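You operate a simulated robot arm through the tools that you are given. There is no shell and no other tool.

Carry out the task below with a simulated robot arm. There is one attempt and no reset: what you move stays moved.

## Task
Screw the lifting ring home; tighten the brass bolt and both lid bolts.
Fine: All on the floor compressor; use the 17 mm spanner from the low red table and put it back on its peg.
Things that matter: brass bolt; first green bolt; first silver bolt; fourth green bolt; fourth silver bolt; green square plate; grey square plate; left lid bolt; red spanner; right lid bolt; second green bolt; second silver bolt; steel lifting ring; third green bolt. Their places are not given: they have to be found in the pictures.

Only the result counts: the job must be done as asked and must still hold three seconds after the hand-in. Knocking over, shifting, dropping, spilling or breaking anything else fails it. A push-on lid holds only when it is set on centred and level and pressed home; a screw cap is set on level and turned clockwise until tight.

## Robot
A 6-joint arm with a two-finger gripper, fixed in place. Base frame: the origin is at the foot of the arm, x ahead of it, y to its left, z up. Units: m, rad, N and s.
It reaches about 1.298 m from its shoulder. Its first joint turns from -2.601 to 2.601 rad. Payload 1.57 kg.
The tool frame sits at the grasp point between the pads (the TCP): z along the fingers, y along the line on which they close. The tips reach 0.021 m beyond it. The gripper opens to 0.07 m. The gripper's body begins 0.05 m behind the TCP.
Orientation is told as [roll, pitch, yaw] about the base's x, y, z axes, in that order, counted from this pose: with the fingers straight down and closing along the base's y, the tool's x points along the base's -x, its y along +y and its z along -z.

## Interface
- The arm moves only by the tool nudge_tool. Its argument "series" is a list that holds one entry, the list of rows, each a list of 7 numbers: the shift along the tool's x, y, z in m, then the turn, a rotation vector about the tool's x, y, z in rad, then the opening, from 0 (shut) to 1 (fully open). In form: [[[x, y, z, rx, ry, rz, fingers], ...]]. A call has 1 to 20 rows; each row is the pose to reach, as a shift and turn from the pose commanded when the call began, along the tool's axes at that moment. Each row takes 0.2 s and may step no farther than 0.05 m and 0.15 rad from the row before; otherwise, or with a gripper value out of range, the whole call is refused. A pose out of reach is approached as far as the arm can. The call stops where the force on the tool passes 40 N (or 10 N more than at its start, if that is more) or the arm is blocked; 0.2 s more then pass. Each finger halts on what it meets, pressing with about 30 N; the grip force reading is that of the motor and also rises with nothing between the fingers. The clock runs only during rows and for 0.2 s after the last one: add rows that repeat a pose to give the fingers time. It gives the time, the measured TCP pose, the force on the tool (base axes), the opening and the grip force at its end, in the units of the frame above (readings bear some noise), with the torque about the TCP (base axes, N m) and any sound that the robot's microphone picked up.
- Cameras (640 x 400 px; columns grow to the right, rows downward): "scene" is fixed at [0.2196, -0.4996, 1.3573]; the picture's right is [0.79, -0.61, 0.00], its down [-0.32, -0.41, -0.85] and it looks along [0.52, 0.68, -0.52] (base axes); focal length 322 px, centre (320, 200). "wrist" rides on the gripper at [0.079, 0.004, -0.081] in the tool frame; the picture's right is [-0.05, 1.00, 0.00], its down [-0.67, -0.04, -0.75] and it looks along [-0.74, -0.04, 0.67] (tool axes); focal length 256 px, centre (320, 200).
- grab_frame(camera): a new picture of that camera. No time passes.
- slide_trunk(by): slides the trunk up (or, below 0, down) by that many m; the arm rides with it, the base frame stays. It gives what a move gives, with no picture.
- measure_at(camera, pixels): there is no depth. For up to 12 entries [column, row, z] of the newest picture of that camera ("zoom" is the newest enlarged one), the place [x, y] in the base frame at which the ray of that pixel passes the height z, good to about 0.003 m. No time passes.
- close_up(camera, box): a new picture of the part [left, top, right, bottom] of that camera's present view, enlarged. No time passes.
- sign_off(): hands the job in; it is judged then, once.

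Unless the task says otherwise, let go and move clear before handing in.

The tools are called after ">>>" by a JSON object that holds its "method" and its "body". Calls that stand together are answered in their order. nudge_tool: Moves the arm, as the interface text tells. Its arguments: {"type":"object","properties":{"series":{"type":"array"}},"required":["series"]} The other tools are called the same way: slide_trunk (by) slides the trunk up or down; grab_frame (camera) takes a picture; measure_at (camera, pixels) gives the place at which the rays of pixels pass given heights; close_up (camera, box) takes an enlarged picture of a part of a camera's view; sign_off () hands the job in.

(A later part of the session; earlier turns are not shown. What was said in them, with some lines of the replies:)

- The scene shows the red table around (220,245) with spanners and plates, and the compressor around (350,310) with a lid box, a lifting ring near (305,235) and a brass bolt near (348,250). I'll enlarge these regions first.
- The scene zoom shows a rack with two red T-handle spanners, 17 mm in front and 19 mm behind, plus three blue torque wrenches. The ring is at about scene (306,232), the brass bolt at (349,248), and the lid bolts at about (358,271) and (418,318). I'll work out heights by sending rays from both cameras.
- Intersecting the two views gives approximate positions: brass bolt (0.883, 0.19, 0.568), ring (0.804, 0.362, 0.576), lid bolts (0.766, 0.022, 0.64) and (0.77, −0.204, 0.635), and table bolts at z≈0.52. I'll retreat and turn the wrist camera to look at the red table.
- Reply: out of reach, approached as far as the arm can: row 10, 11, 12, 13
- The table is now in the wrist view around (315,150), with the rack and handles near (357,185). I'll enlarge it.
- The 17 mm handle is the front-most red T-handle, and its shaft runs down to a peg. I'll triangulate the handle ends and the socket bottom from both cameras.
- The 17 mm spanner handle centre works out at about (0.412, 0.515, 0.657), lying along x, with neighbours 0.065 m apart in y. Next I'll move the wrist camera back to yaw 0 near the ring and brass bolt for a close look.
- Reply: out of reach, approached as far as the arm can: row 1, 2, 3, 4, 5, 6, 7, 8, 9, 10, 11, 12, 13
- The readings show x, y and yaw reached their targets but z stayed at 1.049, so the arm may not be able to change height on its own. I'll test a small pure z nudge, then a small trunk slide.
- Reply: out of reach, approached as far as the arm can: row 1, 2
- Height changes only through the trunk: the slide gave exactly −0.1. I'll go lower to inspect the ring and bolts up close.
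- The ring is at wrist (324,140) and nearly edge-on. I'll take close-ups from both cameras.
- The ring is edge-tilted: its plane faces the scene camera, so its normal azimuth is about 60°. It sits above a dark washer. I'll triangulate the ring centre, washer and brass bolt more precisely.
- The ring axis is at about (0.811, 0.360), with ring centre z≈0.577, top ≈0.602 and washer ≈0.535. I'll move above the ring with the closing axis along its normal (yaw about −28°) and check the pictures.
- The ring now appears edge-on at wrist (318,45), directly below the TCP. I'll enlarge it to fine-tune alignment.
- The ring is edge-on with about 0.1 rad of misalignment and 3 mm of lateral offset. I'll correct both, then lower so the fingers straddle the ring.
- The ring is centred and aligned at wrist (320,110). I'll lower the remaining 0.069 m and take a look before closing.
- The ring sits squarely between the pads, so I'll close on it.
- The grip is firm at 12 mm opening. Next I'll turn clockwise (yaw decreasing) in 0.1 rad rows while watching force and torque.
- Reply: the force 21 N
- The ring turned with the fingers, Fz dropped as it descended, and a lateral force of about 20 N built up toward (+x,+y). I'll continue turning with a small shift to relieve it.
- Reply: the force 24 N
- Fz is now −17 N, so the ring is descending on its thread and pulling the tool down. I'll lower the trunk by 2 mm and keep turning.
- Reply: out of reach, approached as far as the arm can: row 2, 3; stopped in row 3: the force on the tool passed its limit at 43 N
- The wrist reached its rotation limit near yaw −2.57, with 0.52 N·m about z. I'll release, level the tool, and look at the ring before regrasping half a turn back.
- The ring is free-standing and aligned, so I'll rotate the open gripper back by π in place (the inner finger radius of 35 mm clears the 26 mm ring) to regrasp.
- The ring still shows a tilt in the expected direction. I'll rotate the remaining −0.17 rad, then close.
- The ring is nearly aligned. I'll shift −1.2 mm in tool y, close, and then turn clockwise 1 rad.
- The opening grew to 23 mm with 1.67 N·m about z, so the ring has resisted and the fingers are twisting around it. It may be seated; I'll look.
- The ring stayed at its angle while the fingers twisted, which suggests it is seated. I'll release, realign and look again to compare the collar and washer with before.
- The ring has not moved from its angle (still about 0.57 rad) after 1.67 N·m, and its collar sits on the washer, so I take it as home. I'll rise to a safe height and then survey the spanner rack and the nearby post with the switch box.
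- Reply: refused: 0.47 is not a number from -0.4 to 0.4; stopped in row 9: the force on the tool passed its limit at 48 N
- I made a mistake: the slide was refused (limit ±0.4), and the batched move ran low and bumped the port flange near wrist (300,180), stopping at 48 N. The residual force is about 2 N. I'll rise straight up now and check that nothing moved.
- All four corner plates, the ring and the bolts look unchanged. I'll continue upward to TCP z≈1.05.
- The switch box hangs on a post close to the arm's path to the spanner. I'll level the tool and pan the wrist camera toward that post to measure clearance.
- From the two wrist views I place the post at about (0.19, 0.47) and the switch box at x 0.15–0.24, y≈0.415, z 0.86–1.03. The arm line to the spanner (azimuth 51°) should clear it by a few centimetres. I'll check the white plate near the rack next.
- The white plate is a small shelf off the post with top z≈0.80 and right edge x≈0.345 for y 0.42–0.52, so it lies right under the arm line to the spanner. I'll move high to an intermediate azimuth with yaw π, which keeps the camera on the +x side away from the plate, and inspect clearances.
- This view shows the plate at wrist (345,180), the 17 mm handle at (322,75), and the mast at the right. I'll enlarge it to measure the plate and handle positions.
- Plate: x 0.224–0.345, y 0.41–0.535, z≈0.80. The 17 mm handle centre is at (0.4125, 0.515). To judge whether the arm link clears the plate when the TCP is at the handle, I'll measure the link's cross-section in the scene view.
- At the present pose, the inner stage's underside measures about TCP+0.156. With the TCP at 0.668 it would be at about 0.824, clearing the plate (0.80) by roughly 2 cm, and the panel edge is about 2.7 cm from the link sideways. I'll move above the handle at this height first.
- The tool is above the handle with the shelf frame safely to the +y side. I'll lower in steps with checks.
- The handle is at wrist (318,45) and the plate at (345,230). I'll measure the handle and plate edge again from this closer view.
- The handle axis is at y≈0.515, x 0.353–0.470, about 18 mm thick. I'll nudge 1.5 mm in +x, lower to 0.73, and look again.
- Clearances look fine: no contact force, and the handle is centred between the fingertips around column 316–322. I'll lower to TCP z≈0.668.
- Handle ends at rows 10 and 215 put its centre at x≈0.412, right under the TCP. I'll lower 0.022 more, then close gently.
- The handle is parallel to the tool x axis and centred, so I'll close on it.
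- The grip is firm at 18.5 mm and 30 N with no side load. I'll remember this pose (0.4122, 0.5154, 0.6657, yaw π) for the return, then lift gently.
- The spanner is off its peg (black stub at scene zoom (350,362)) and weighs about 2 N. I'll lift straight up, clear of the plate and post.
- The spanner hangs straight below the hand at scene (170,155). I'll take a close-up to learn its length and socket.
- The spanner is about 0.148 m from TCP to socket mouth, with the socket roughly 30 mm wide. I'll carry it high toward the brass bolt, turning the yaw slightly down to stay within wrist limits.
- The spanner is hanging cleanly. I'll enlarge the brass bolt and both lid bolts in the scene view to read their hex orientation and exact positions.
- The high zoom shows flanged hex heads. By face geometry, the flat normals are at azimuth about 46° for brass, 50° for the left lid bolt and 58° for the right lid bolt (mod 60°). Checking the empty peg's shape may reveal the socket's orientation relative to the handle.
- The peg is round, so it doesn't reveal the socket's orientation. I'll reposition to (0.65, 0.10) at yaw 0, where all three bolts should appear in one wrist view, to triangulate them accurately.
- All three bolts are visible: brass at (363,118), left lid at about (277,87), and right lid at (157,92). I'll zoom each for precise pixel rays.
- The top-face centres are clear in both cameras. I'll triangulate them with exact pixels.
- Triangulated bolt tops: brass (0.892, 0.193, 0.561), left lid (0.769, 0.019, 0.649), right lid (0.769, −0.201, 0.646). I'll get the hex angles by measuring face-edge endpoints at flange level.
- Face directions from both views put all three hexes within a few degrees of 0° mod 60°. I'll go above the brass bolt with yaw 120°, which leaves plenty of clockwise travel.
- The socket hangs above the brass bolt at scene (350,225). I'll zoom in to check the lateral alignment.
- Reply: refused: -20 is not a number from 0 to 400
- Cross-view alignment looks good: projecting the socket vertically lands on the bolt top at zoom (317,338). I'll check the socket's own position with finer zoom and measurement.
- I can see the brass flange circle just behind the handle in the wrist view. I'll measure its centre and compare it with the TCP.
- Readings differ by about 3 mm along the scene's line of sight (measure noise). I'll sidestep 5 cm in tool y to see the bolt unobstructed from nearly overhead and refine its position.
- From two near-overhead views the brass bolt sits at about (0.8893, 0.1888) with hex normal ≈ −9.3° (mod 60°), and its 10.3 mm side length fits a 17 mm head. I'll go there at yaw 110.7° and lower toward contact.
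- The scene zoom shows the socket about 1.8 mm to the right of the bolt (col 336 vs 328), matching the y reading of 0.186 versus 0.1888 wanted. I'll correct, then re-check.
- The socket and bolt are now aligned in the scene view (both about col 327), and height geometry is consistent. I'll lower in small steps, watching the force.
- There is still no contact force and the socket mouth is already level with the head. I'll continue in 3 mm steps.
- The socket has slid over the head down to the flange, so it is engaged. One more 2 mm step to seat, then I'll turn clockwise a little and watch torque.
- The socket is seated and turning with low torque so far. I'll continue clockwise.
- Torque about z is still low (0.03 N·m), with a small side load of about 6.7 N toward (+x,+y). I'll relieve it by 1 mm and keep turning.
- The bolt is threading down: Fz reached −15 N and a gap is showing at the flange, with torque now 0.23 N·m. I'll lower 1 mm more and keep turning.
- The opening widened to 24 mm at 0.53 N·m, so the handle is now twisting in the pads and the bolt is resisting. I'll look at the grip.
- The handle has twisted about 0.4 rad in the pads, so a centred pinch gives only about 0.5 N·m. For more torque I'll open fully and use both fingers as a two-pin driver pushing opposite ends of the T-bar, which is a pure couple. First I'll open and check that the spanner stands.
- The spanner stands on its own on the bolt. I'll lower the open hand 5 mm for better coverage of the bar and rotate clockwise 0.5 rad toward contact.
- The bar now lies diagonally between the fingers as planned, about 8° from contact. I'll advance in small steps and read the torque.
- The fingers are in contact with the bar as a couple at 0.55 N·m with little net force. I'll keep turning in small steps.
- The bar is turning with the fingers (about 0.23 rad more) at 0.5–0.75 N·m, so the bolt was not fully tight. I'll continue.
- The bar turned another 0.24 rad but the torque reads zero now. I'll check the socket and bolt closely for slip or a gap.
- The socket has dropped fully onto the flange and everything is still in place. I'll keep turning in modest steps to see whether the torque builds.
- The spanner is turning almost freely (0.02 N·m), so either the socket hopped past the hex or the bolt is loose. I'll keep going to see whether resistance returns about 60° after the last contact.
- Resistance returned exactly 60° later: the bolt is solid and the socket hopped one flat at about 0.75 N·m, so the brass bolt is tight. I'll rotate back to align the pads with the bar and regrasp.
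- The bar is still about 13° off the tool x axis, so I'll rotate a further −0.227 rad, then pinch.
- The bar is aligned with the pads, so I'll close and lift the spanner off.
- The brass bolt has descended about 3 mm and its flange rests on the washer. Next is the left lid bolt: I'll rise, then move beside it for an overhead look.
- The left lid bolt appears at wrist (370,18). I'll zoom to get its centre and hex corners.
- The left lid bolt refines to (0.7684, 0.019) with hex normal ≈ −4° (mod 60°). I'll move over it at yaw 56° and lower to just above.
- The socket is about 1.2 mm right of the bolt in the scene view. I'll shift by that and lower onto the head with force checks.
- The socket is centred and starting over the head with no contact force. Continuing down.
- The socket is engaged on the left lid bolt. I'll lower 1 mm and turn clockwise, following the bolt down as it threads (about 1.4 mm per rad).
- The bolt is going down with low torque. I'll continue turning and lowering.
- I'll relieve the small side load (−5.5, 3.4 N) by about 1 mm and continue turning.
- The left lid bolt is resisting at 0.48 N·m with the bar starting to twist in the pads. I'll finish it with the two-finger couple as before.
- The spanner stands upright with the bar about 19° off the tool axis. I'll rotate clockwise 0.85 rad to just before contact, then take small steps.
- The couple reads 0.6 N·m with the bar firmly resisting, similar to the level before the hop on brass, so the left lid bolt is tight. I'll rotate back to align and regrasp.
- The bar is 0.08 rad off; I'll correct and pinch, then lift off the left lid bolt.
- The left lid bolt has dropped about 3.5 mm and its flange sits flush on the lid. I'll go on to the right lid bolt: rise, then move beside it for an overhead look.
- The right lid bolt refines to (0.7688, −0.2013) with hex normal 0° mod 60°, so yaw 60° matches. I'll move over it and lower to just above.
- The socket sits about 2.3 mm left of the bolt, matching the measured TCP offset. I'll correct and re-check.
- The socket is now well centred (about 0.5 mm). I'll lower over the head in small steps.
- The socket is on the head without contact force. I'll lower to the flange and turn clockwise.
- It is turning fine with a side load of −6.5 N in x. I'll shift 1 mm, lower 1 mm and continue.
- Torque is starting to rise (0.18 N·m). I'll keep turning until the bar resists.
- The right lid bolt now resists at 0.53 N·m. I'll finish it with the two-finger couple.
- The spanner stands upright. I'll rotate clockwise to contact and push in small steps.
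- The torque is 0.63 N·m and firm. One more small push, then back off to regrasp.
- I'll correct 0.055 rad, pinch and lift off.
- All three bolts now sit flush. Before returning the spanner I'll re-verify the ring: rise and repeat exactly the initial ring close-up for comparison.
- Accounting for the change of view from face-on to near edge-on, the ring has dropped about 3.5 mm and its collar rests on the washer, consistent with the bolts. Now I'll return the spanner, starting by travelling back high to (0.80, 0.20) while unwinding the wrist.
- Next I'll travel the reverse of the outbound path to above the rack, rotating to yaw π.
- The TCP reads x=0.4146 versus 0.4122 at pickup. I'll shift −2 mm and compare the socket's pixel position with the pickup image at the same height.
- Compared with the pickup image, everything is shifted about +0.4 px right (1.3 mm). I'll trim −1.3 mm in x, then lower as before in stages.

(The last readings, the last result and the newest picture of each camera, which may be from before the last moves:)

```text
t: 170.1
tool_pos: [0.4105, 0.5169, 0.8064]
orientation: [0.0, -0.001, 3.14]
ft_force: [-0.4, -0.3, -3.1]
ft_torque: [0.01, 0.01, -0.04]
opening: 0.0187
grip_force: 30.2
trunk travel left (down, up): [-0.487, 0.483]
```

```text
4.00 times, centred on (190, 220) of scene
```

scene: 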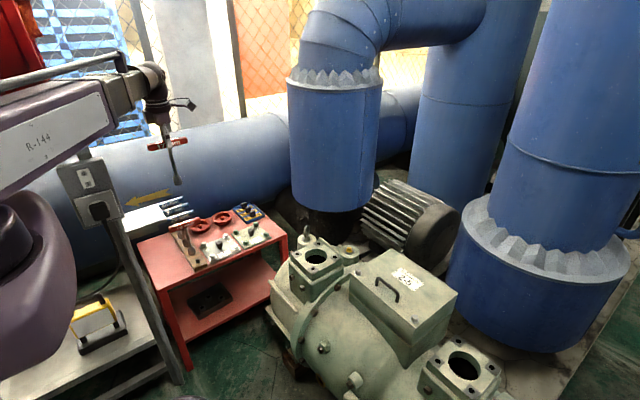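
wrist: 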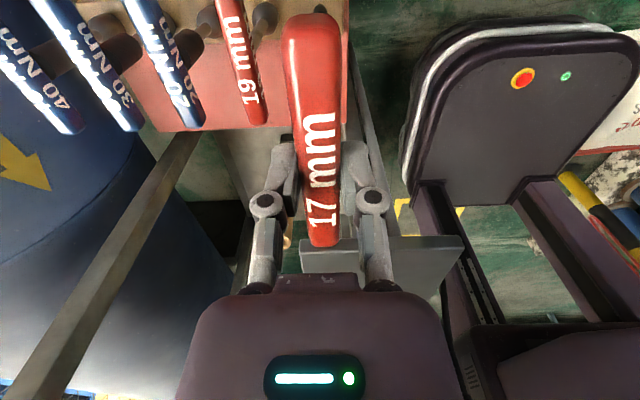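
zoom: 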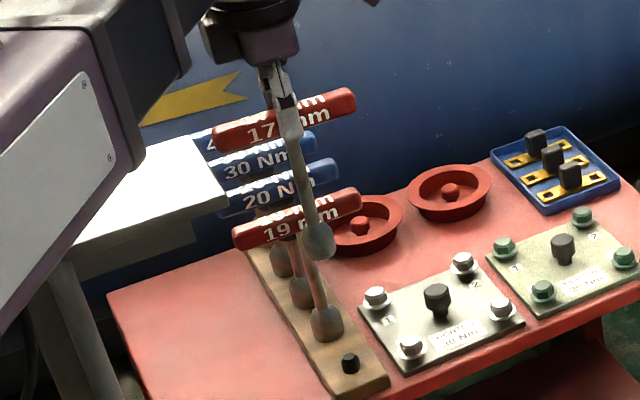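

Projecting the socket down along the vertical, it lies about 3 mm image-left of the peg, agreeing with the TCP reading of (0.410, 0.5167). I'll correct by (+2.2, −1.4) mm and check with higher zoom.

>>> {"method": "nudge_tool", "body": {"series": [[[0.0022, 0.0014, 0, 0, 0, 0, 0], [0.0022, 0.0014, 0, 0, 0, 0, 0], [0.0022, 0.0014, 0, 0, 0, 0, 0]]]}}

>>> {"method": "slide_trunk", "body": {"by": -0.09}}

>>> {"method": "close_up", "body": {"camera": "scene", "box": [180, 238, 220, 270]}}

>>> {"method": "grab_frame", "body": {"camera": "wrist"}}

```text
t: 170.9
tool_pos: [0.4122, 0.5152, 0.8051]
orientation: [0.0, -0.001, 3.14]
ft_force: [0.4, 0.0, -2.5]
ft_torque: [-0.03, 0.0, -0.02]
opening: 0.0185
grip_force: 29.8
trunk travel left (down, up): [-0.487, 0.483]
```

```text
t: 172.2
tool_pos: [0.4125, 0.5149, 0.7159]
orientation: [0.0, 0.0, 3.14]
ft_force: [0.7, 0.4, -1.7]
ft_torque: [-0.01, 0.04, 0.02]
opening: 0.0182
grip_force: 30.0
trunk travel left (down, up): [-0.397, 0.573]
```

```text
12.50 times, centred on (200, 254) of scene
```

zoom: 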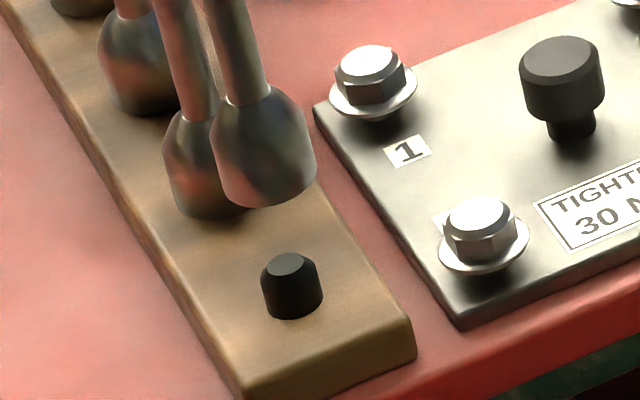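

```text
taken
```

wrist: 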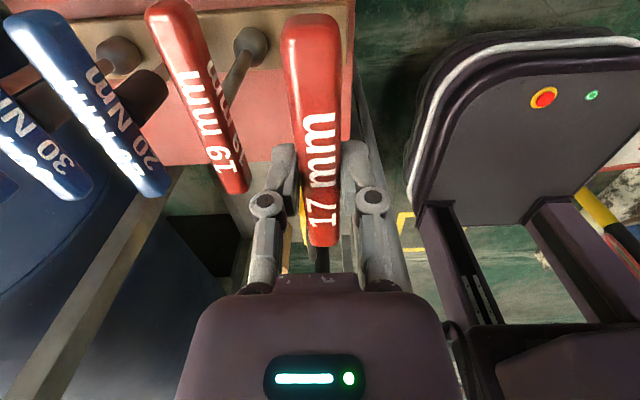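

The socket's vertical projection lands on the peg top (zoom (288,263) vs (289,263)). I'll lower to just above the peg, then in fine steps.

>>> {"method": "slide_trunk", "body": {"by": -0.024}}

>>> {"method": "slide_trunk", "body": {"by": -0.004}}

>>> {"method": "slide_trunk", "body": {"by": -0.004}}

>>> {"method": "close_up", "body": {"camera": "scene", "box": [180, 238, 220, 270]}}

```text
t: 172.9
tool_pos: [0.413, 0.514, 0.6921]
orientation: [0.0, -0.001, 3.138]
ft_force: [0.0, -0.7, -1.8]
ft_torque: [0.03, 0.0, -0.01]
opening: 0.0186
grip_force: 29.8
trunk travel left (down, up): [-0.373, 0.597]
```

```text
t: 173.4
tool_pos: [0.4133, 0.5149, 0.688]
orientation: [0.001, 0.0, 3.141]
ft_force: [1.0, -0.1, -1.6]
ft_torque: [0.03, 0.05, 0.0]
opening: 0.0184
grip_force: 30.1
trunk travel left (down, up): [-0.369, 0.601]
```

```text
t: 173.9
tool_pos: [0.4118, 0.5155, 0.6852]
orientation: [0.0, -0.001, 3.139]
ft_force: [0.0, -0.5, -1.8]
ft_torque: [-0.01, 0.05, -0.03]
opening: 0.0184
grip_force: 29.6
trunk travel left (down, up): [-0.365, 0.605]
```

```text
12.50 times, centred on (200, 254) of scene
```

zoom: 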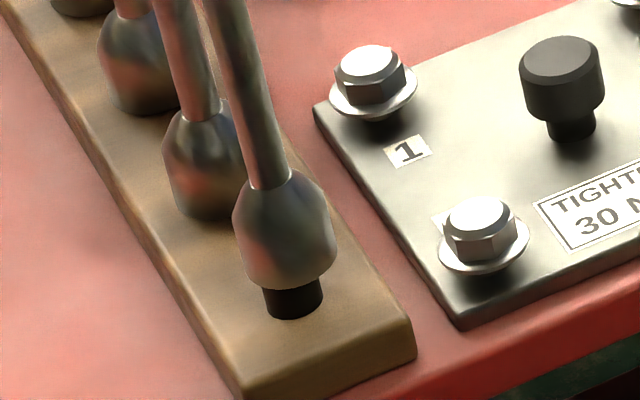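

The socket is sliding over the peg with no contact force. I'll continue down in small steps to seat it.

>>> {"method": "slide_trunk", "body": {"by": -0.006}}

>>> {"method": "slide_trunk", "body": {"by": -0.006}}

>>> {"method": "slide_trunk", "body": {"by": -0.004}}

>>> {"method": "close_up", "body": {"camera": "scene", "box": [180, 238, 220, 270]}}

```text
t: 174.5
tool_pos: [0.413, 0.5145, 0.6776]
orientation: [0.001, 0.001, 3.139]
ft_force: [1.1, -0.1, -2.0]
ft_torque: [0.02, 0.01, -0.05]
opening: 0.0185
grip_force: 29.6
trunk travel left (down, up): [-0.359, 0.611]
```

```text
t: 175.0
tool_pos: [0.4123, 0.5147, 0.6719]
orientation: [-0.001, 0.0, 3.141]
ft_force: [-4.5, 1.4, -3.9]
ft_torque: [0.09, 0.58, 0.02]
opening: 0.0184
grip_force: 29.7
trunk travel left (down, up): [-0.353, 0.617]
```

```text
t: 175.6
tool_pos: [0.4125, 0.514, 0.6679]
orientation: [0.001, 0.001, 3.14]
ft_force: [-5.6, -0.1, -4.2]
ft_torque: [-0.02, 0.72, 0.0]
opening: 0.0185
grip_force: 30.4
trunk travel left (down, up): [-0.349, 0.621]
```

```text
12.50 times, centred on (200, 254) of scene
```

zoom: 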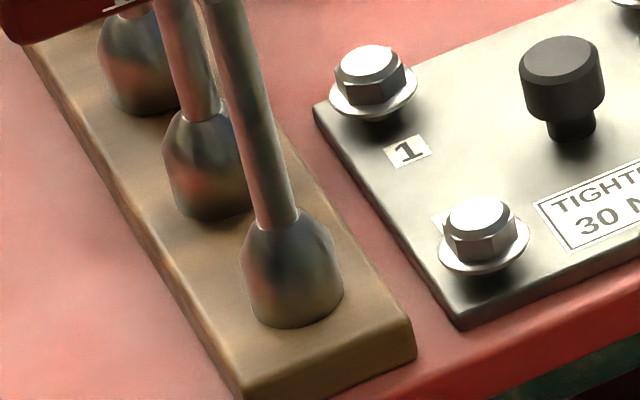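

The socket is nearly down on the rack with a −5.6 N side load in x. I'll relieve it by 1 mm and lower the last few millimetres until vertical contact.

>>> {"method": "nudge_tool", "body": {"series": [[[-0.001, 0, 0, 0, 0, 0, 0], [-0.001, 0, 0, 0, 0, 0, 0]]]}}

>>> {"method": "slide_trunk", "body": {"by": -0.002}}

>>> {"method": "slide_trunk", "body": {"by": -0.0015}}

>>> {"method": "close_up", "body": {"camera": "scene", "box": [180, 238, 220, 270]}}

```text
t: 176.2
tool_pos: [0.4123, 0.514, 0.6688]
orientation: [0.0, 0.001, 3.138]
ft_force: [-0.5, -0.2, -2.0]
ft_torque: [0.0, 0.03, 0.0]
opening: 0.0186
grip_force: 30.0
trunk travel left (down, up): [-0.349, 0.621]
```

```text
t: 176.7
tool_pos: [0.4122, 0.5146, 0.6684]
orientation: [-0.003, 0.005, 3.14]
ft_force: [2.8, 2.6, 24.7]
ft_torque: [0.1, -0.35, 0.02]
opening: 0.0185
grip_force: 30.3
trunk travel left (down, up): [-0.347, 0.623]
```

```text
t: 177.2
tool_pos: [0.4103, 0.5138, 0.6657]
orientation: [0.0, 0.001, 3.139]
ft_force: [0.8, 2.2, 24.8]
ft_torque: [0.04, 0.02, 0.0]
opening: 0.0184
grip_force: 30.1
trunk travel left (down, up): [-0.346, 0.624]
```

```text
12.50 times, centred on (200, 254) of scene
```

zoom: 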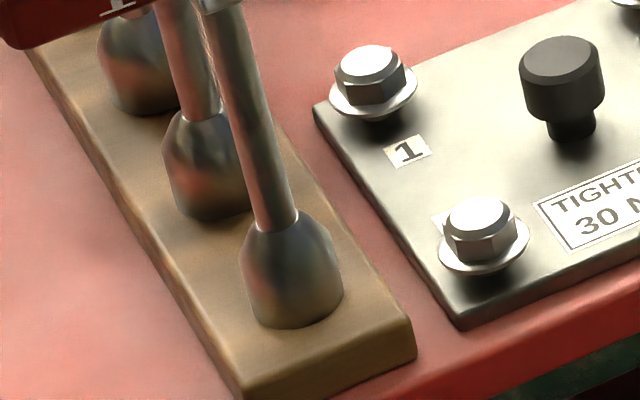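

Vertical contact is reached at 25 N: the socket rests on the rack. I'll ease up 1 mm and open the gripper.

>>> {"method": "slide_trunk", "body": {"by": 0.001}}

>>> {"method": "nudge_tool", "body": {"series": [[[0, 0, 0, 0, 0, 0, 0.35], [0, 0, 0, 0, 0, 0, 0.5], [0, 0, 0, 0, 0, 0, 0.7], [0, 0, 0, 0, 0, 0, 0.7], [0, 0, 0, 0, 0, 0, 0.7]]]}}

>>> {"method": "grab_frame", "body": {"camera": "wrist"}}

>>> {"method": "close_up", "body": {"camera": "scene", "box": [130, 170, 250, 270]}}

```text
t: 177.7
tool_pos: [0.4116, 0.5138, 0.6663]
orientation: [0.002, 0.002, 3.14]
ft_force: [-1.6, -0.8, 5.6]
ft_torque: [-0.07, 0.29, 0.0]
opening: 0.0186
grip_force: 29.7
trunk travel left (down, up): [-0.347, 0.623]
```

```text
t: 178.9
tool_pos: [0.4113, 0.5146, 0.6661]
orientation: [0.001, -0.001, 3.138]
ft_force: [0.1, -0.1, -0.5]
ft_torque: [0.01, 0.01, -0.01]
opening: 0.0491
grip_force: 0.1
trunk travel left (down, up): [-0.347, 0.623]
```

```text
taken
```

wrist: 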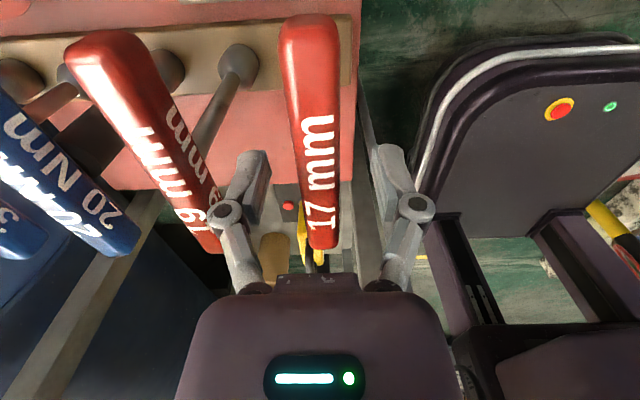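

```text
4.00 times, centred on (190, 220) of scene
```

zoom: 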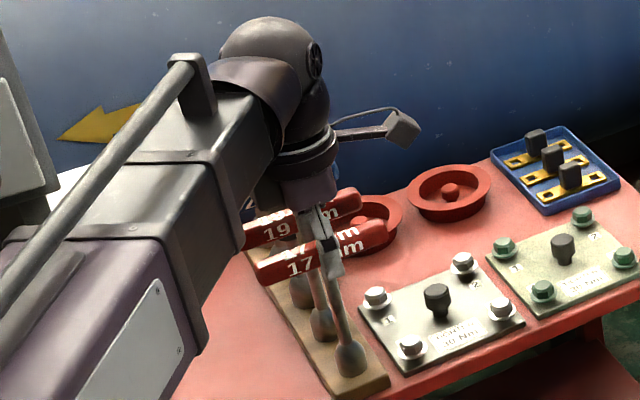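

The spanner is released and stands on its peg with the pads clear of the bar. I'll rise straight up in two stages.

>>> {"method": "slide_trunk", "body": {"by": 0.05}}

>>> {"method": "close_up", "body": {"camera": "scene", "box": [130, 170, 250, 270]}}

```text
t: 179.8
tool_pos: [0.411, 0.5148, 0.715]
orientation: [0.0, 0.001, 3.141]
ft_force: [-0.4, 0.4, -0.3]
ft_torque: [-0.03, -0.03, 0.01]
opening: 0.0488
grip_force: 0.1
trunk travel left (down, up): [-0.397, 0.573]
```

```text
4.00 times, centred on (190, 220) of scene
```

zoom: 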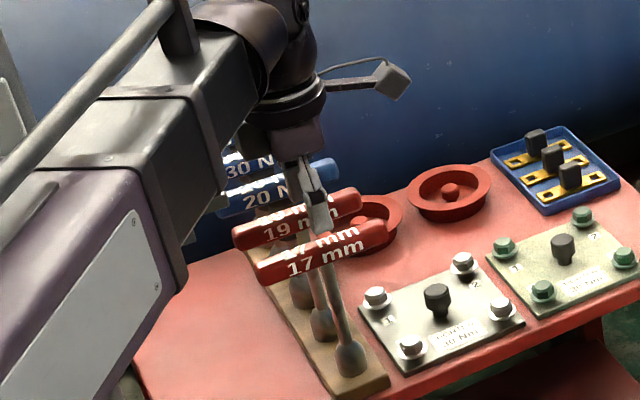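

The spanner stayed on its peg. I'll continue up to 1.05 and move away.

>>> {"method": "slide_trunk", "body": {"by": 0.335}}

>>> {"method": "grab_frame", "body": {"camera": "scene"}}

>>> {"method": "close_up", "body": {"camera": "scene", "box": [140, 190, 300, 290]}}

>>> {"method": "close_up", "body": {"camera": "scene", "box": [180, 238, 220, 270]}}

```text
t: 183.1
tool_pos: [0.4115, 0.5142, 1.0506]
orientation: [0.0, 0.001, 3.14]
ft_force: [0.6, 0.7, 0.0]
ft_torque: [0.04, 0.03, 0.03]
opening: 0.0492
grip_force: 0.1
trunk travel left (down, up): [-0.732, 0.238]
```

```text
taken
```

scene: 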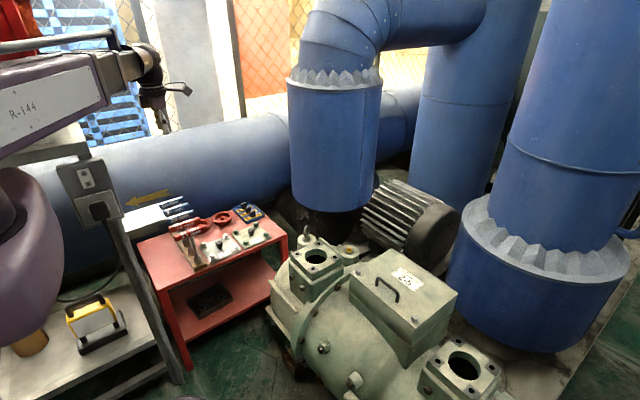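

```text
4.00 times, centred on (220, 240) of scene
```

zoom: 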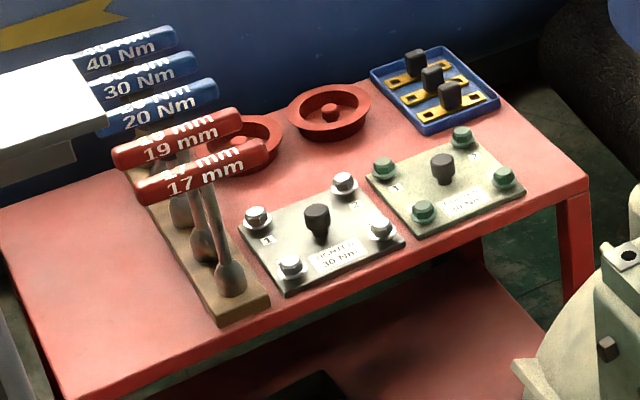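

```text
12.50 times, centred on (200, 254) of scene
```

zoom: 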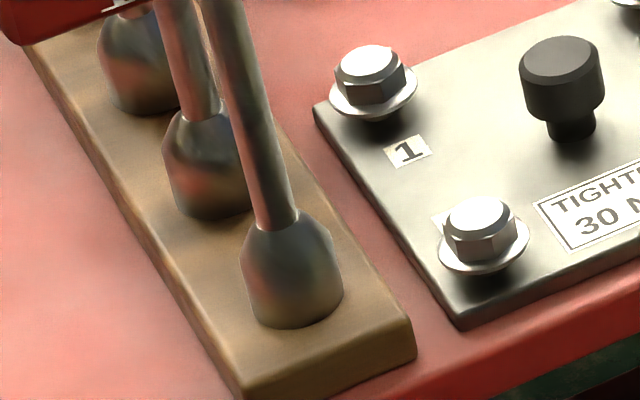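

The rack and table look exactly as at the start, with the 17 mm spanner seated on its peg. I'll move the arm clear to its original area and take a last look before handing in.

>>> {"method": "nudge_tool", "body": {"series": [[[0.0216, 0.0268, 0, 0, 0, 0.1, 1], [0.0432, 0.0536, 0, 0, 0, 0.2, 1], [0.0648, 0.0804, 0, 0, 0, 0.3, 1], [0.0864, 0.1072, 0, 0, 0, 0.4, 1], [0.108, 0.134, 0, 0, 0, 0.5, 1], [0.1296, 0.1608, 0, 0, 0, 0.6, 1], [0.1512, 0.1876, 0, 0, 0, 0.7, 1], [0.1728, 0.2144, 0, 0, 0, 0.8, 1], [0.1944, 0.2412, 0, 0, 0, 0.9, 1], [0.216, 0.268, 0, 0, 0, 1.0, 1], [0.216, 0.268, 0, 0, 0, 1.0, 1]]]}}

>>> {"method": "grab_frame", "body": {"camera": "scene"}}

>>> {"method": "close_up", "body": {"camera": "scene", "box": [340, 230, 520, 400]}}

>>> {"method": "close_up", "body": {"camera": "scene", "box": [260, 210, 420, 310]}}

```text
t: 185.5
tool_pos: [0.6293, 0.2459, 1.051]
orientation: [0.0, 0.001, 2.136]
ft_force: [-0.5, 0.6, 0.4]
ft_torque: [0.0, -0.01, 0.01]
opening: 0.0699
grip_force: 0.1
trunk travel left (down, up): [-0.732, 0.238]
```

```text
taken
```

scene: 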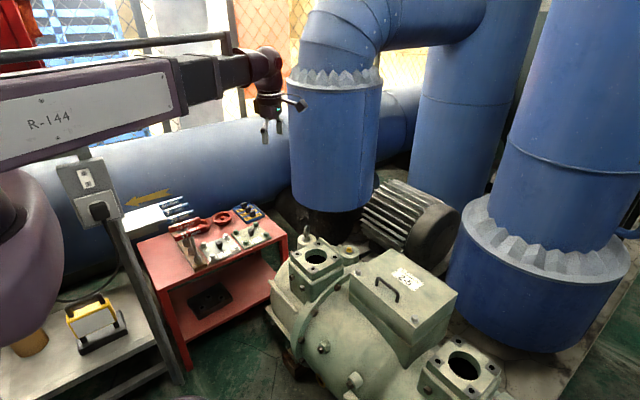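

```text
2.35 times, centred on (430, 315) of scene
```

zoom: 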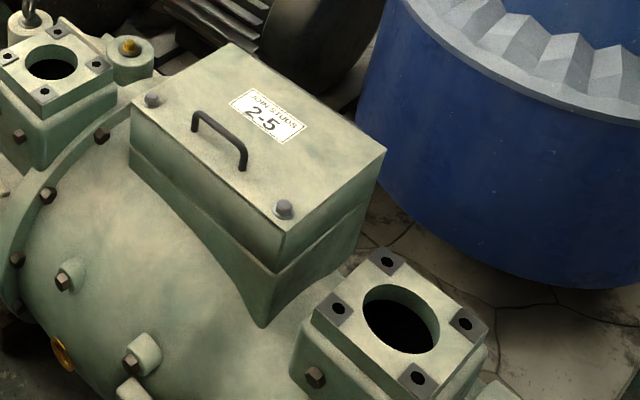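

```text
4.00 times, centred on (340, 260) of scene
```

zoom: 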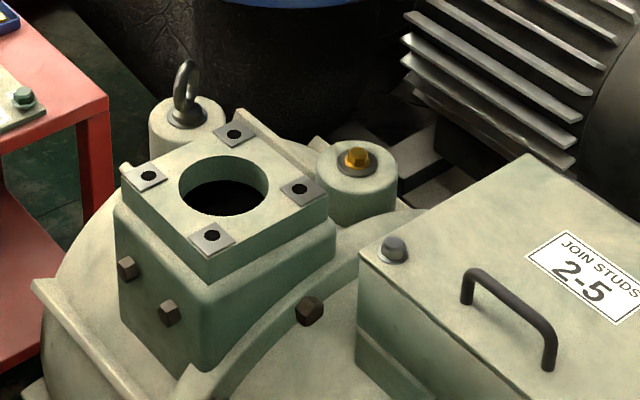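

The latest pictures show the ring down on its washer (zoom (188,100)), and the brass bolt and both lid bolts flush. The 17 mm spanner is back on its peg, the rest of the table looks unchanged, and the arm is clear. I'm handing in.

>>> {"method": "sign_off", "body": {}}

```text
The job is handed in.
```

The lifting ring is screwed home, and the brass bolt and both lid bolts are tight. The 17 mm spanner is back on its peg, and I have handed the job in.

- **Lifting ring:** it turned about 2.2 rad clockwise until its collar sat on the washer. It then held 1.67 N·m without moving.
- **Brass bolt:** it came down about 3 mm onto its washer. The spanner socket slipped one flat at about 0.75 N·m, while the bolt itself stayed put.
- **Lid bolts:** the left one came down about 3.5 mm, and both flanges now sit flush on the lid. They held 0.6 N·m (left) and 0.7 N·m (right).
- **Torque:** no figure was given for these bolts, so I judged tightness by where each one stopped turning.
- **A bump on the way:** after the ring, a trunk lift was refused but the move I had queued behind it ran anyway. A finger touched something near the intake flange, and the arm stopped at 48 N. I checked the flange plates, ring, bolts and table in the pictures afterwards, and nothing had moved.
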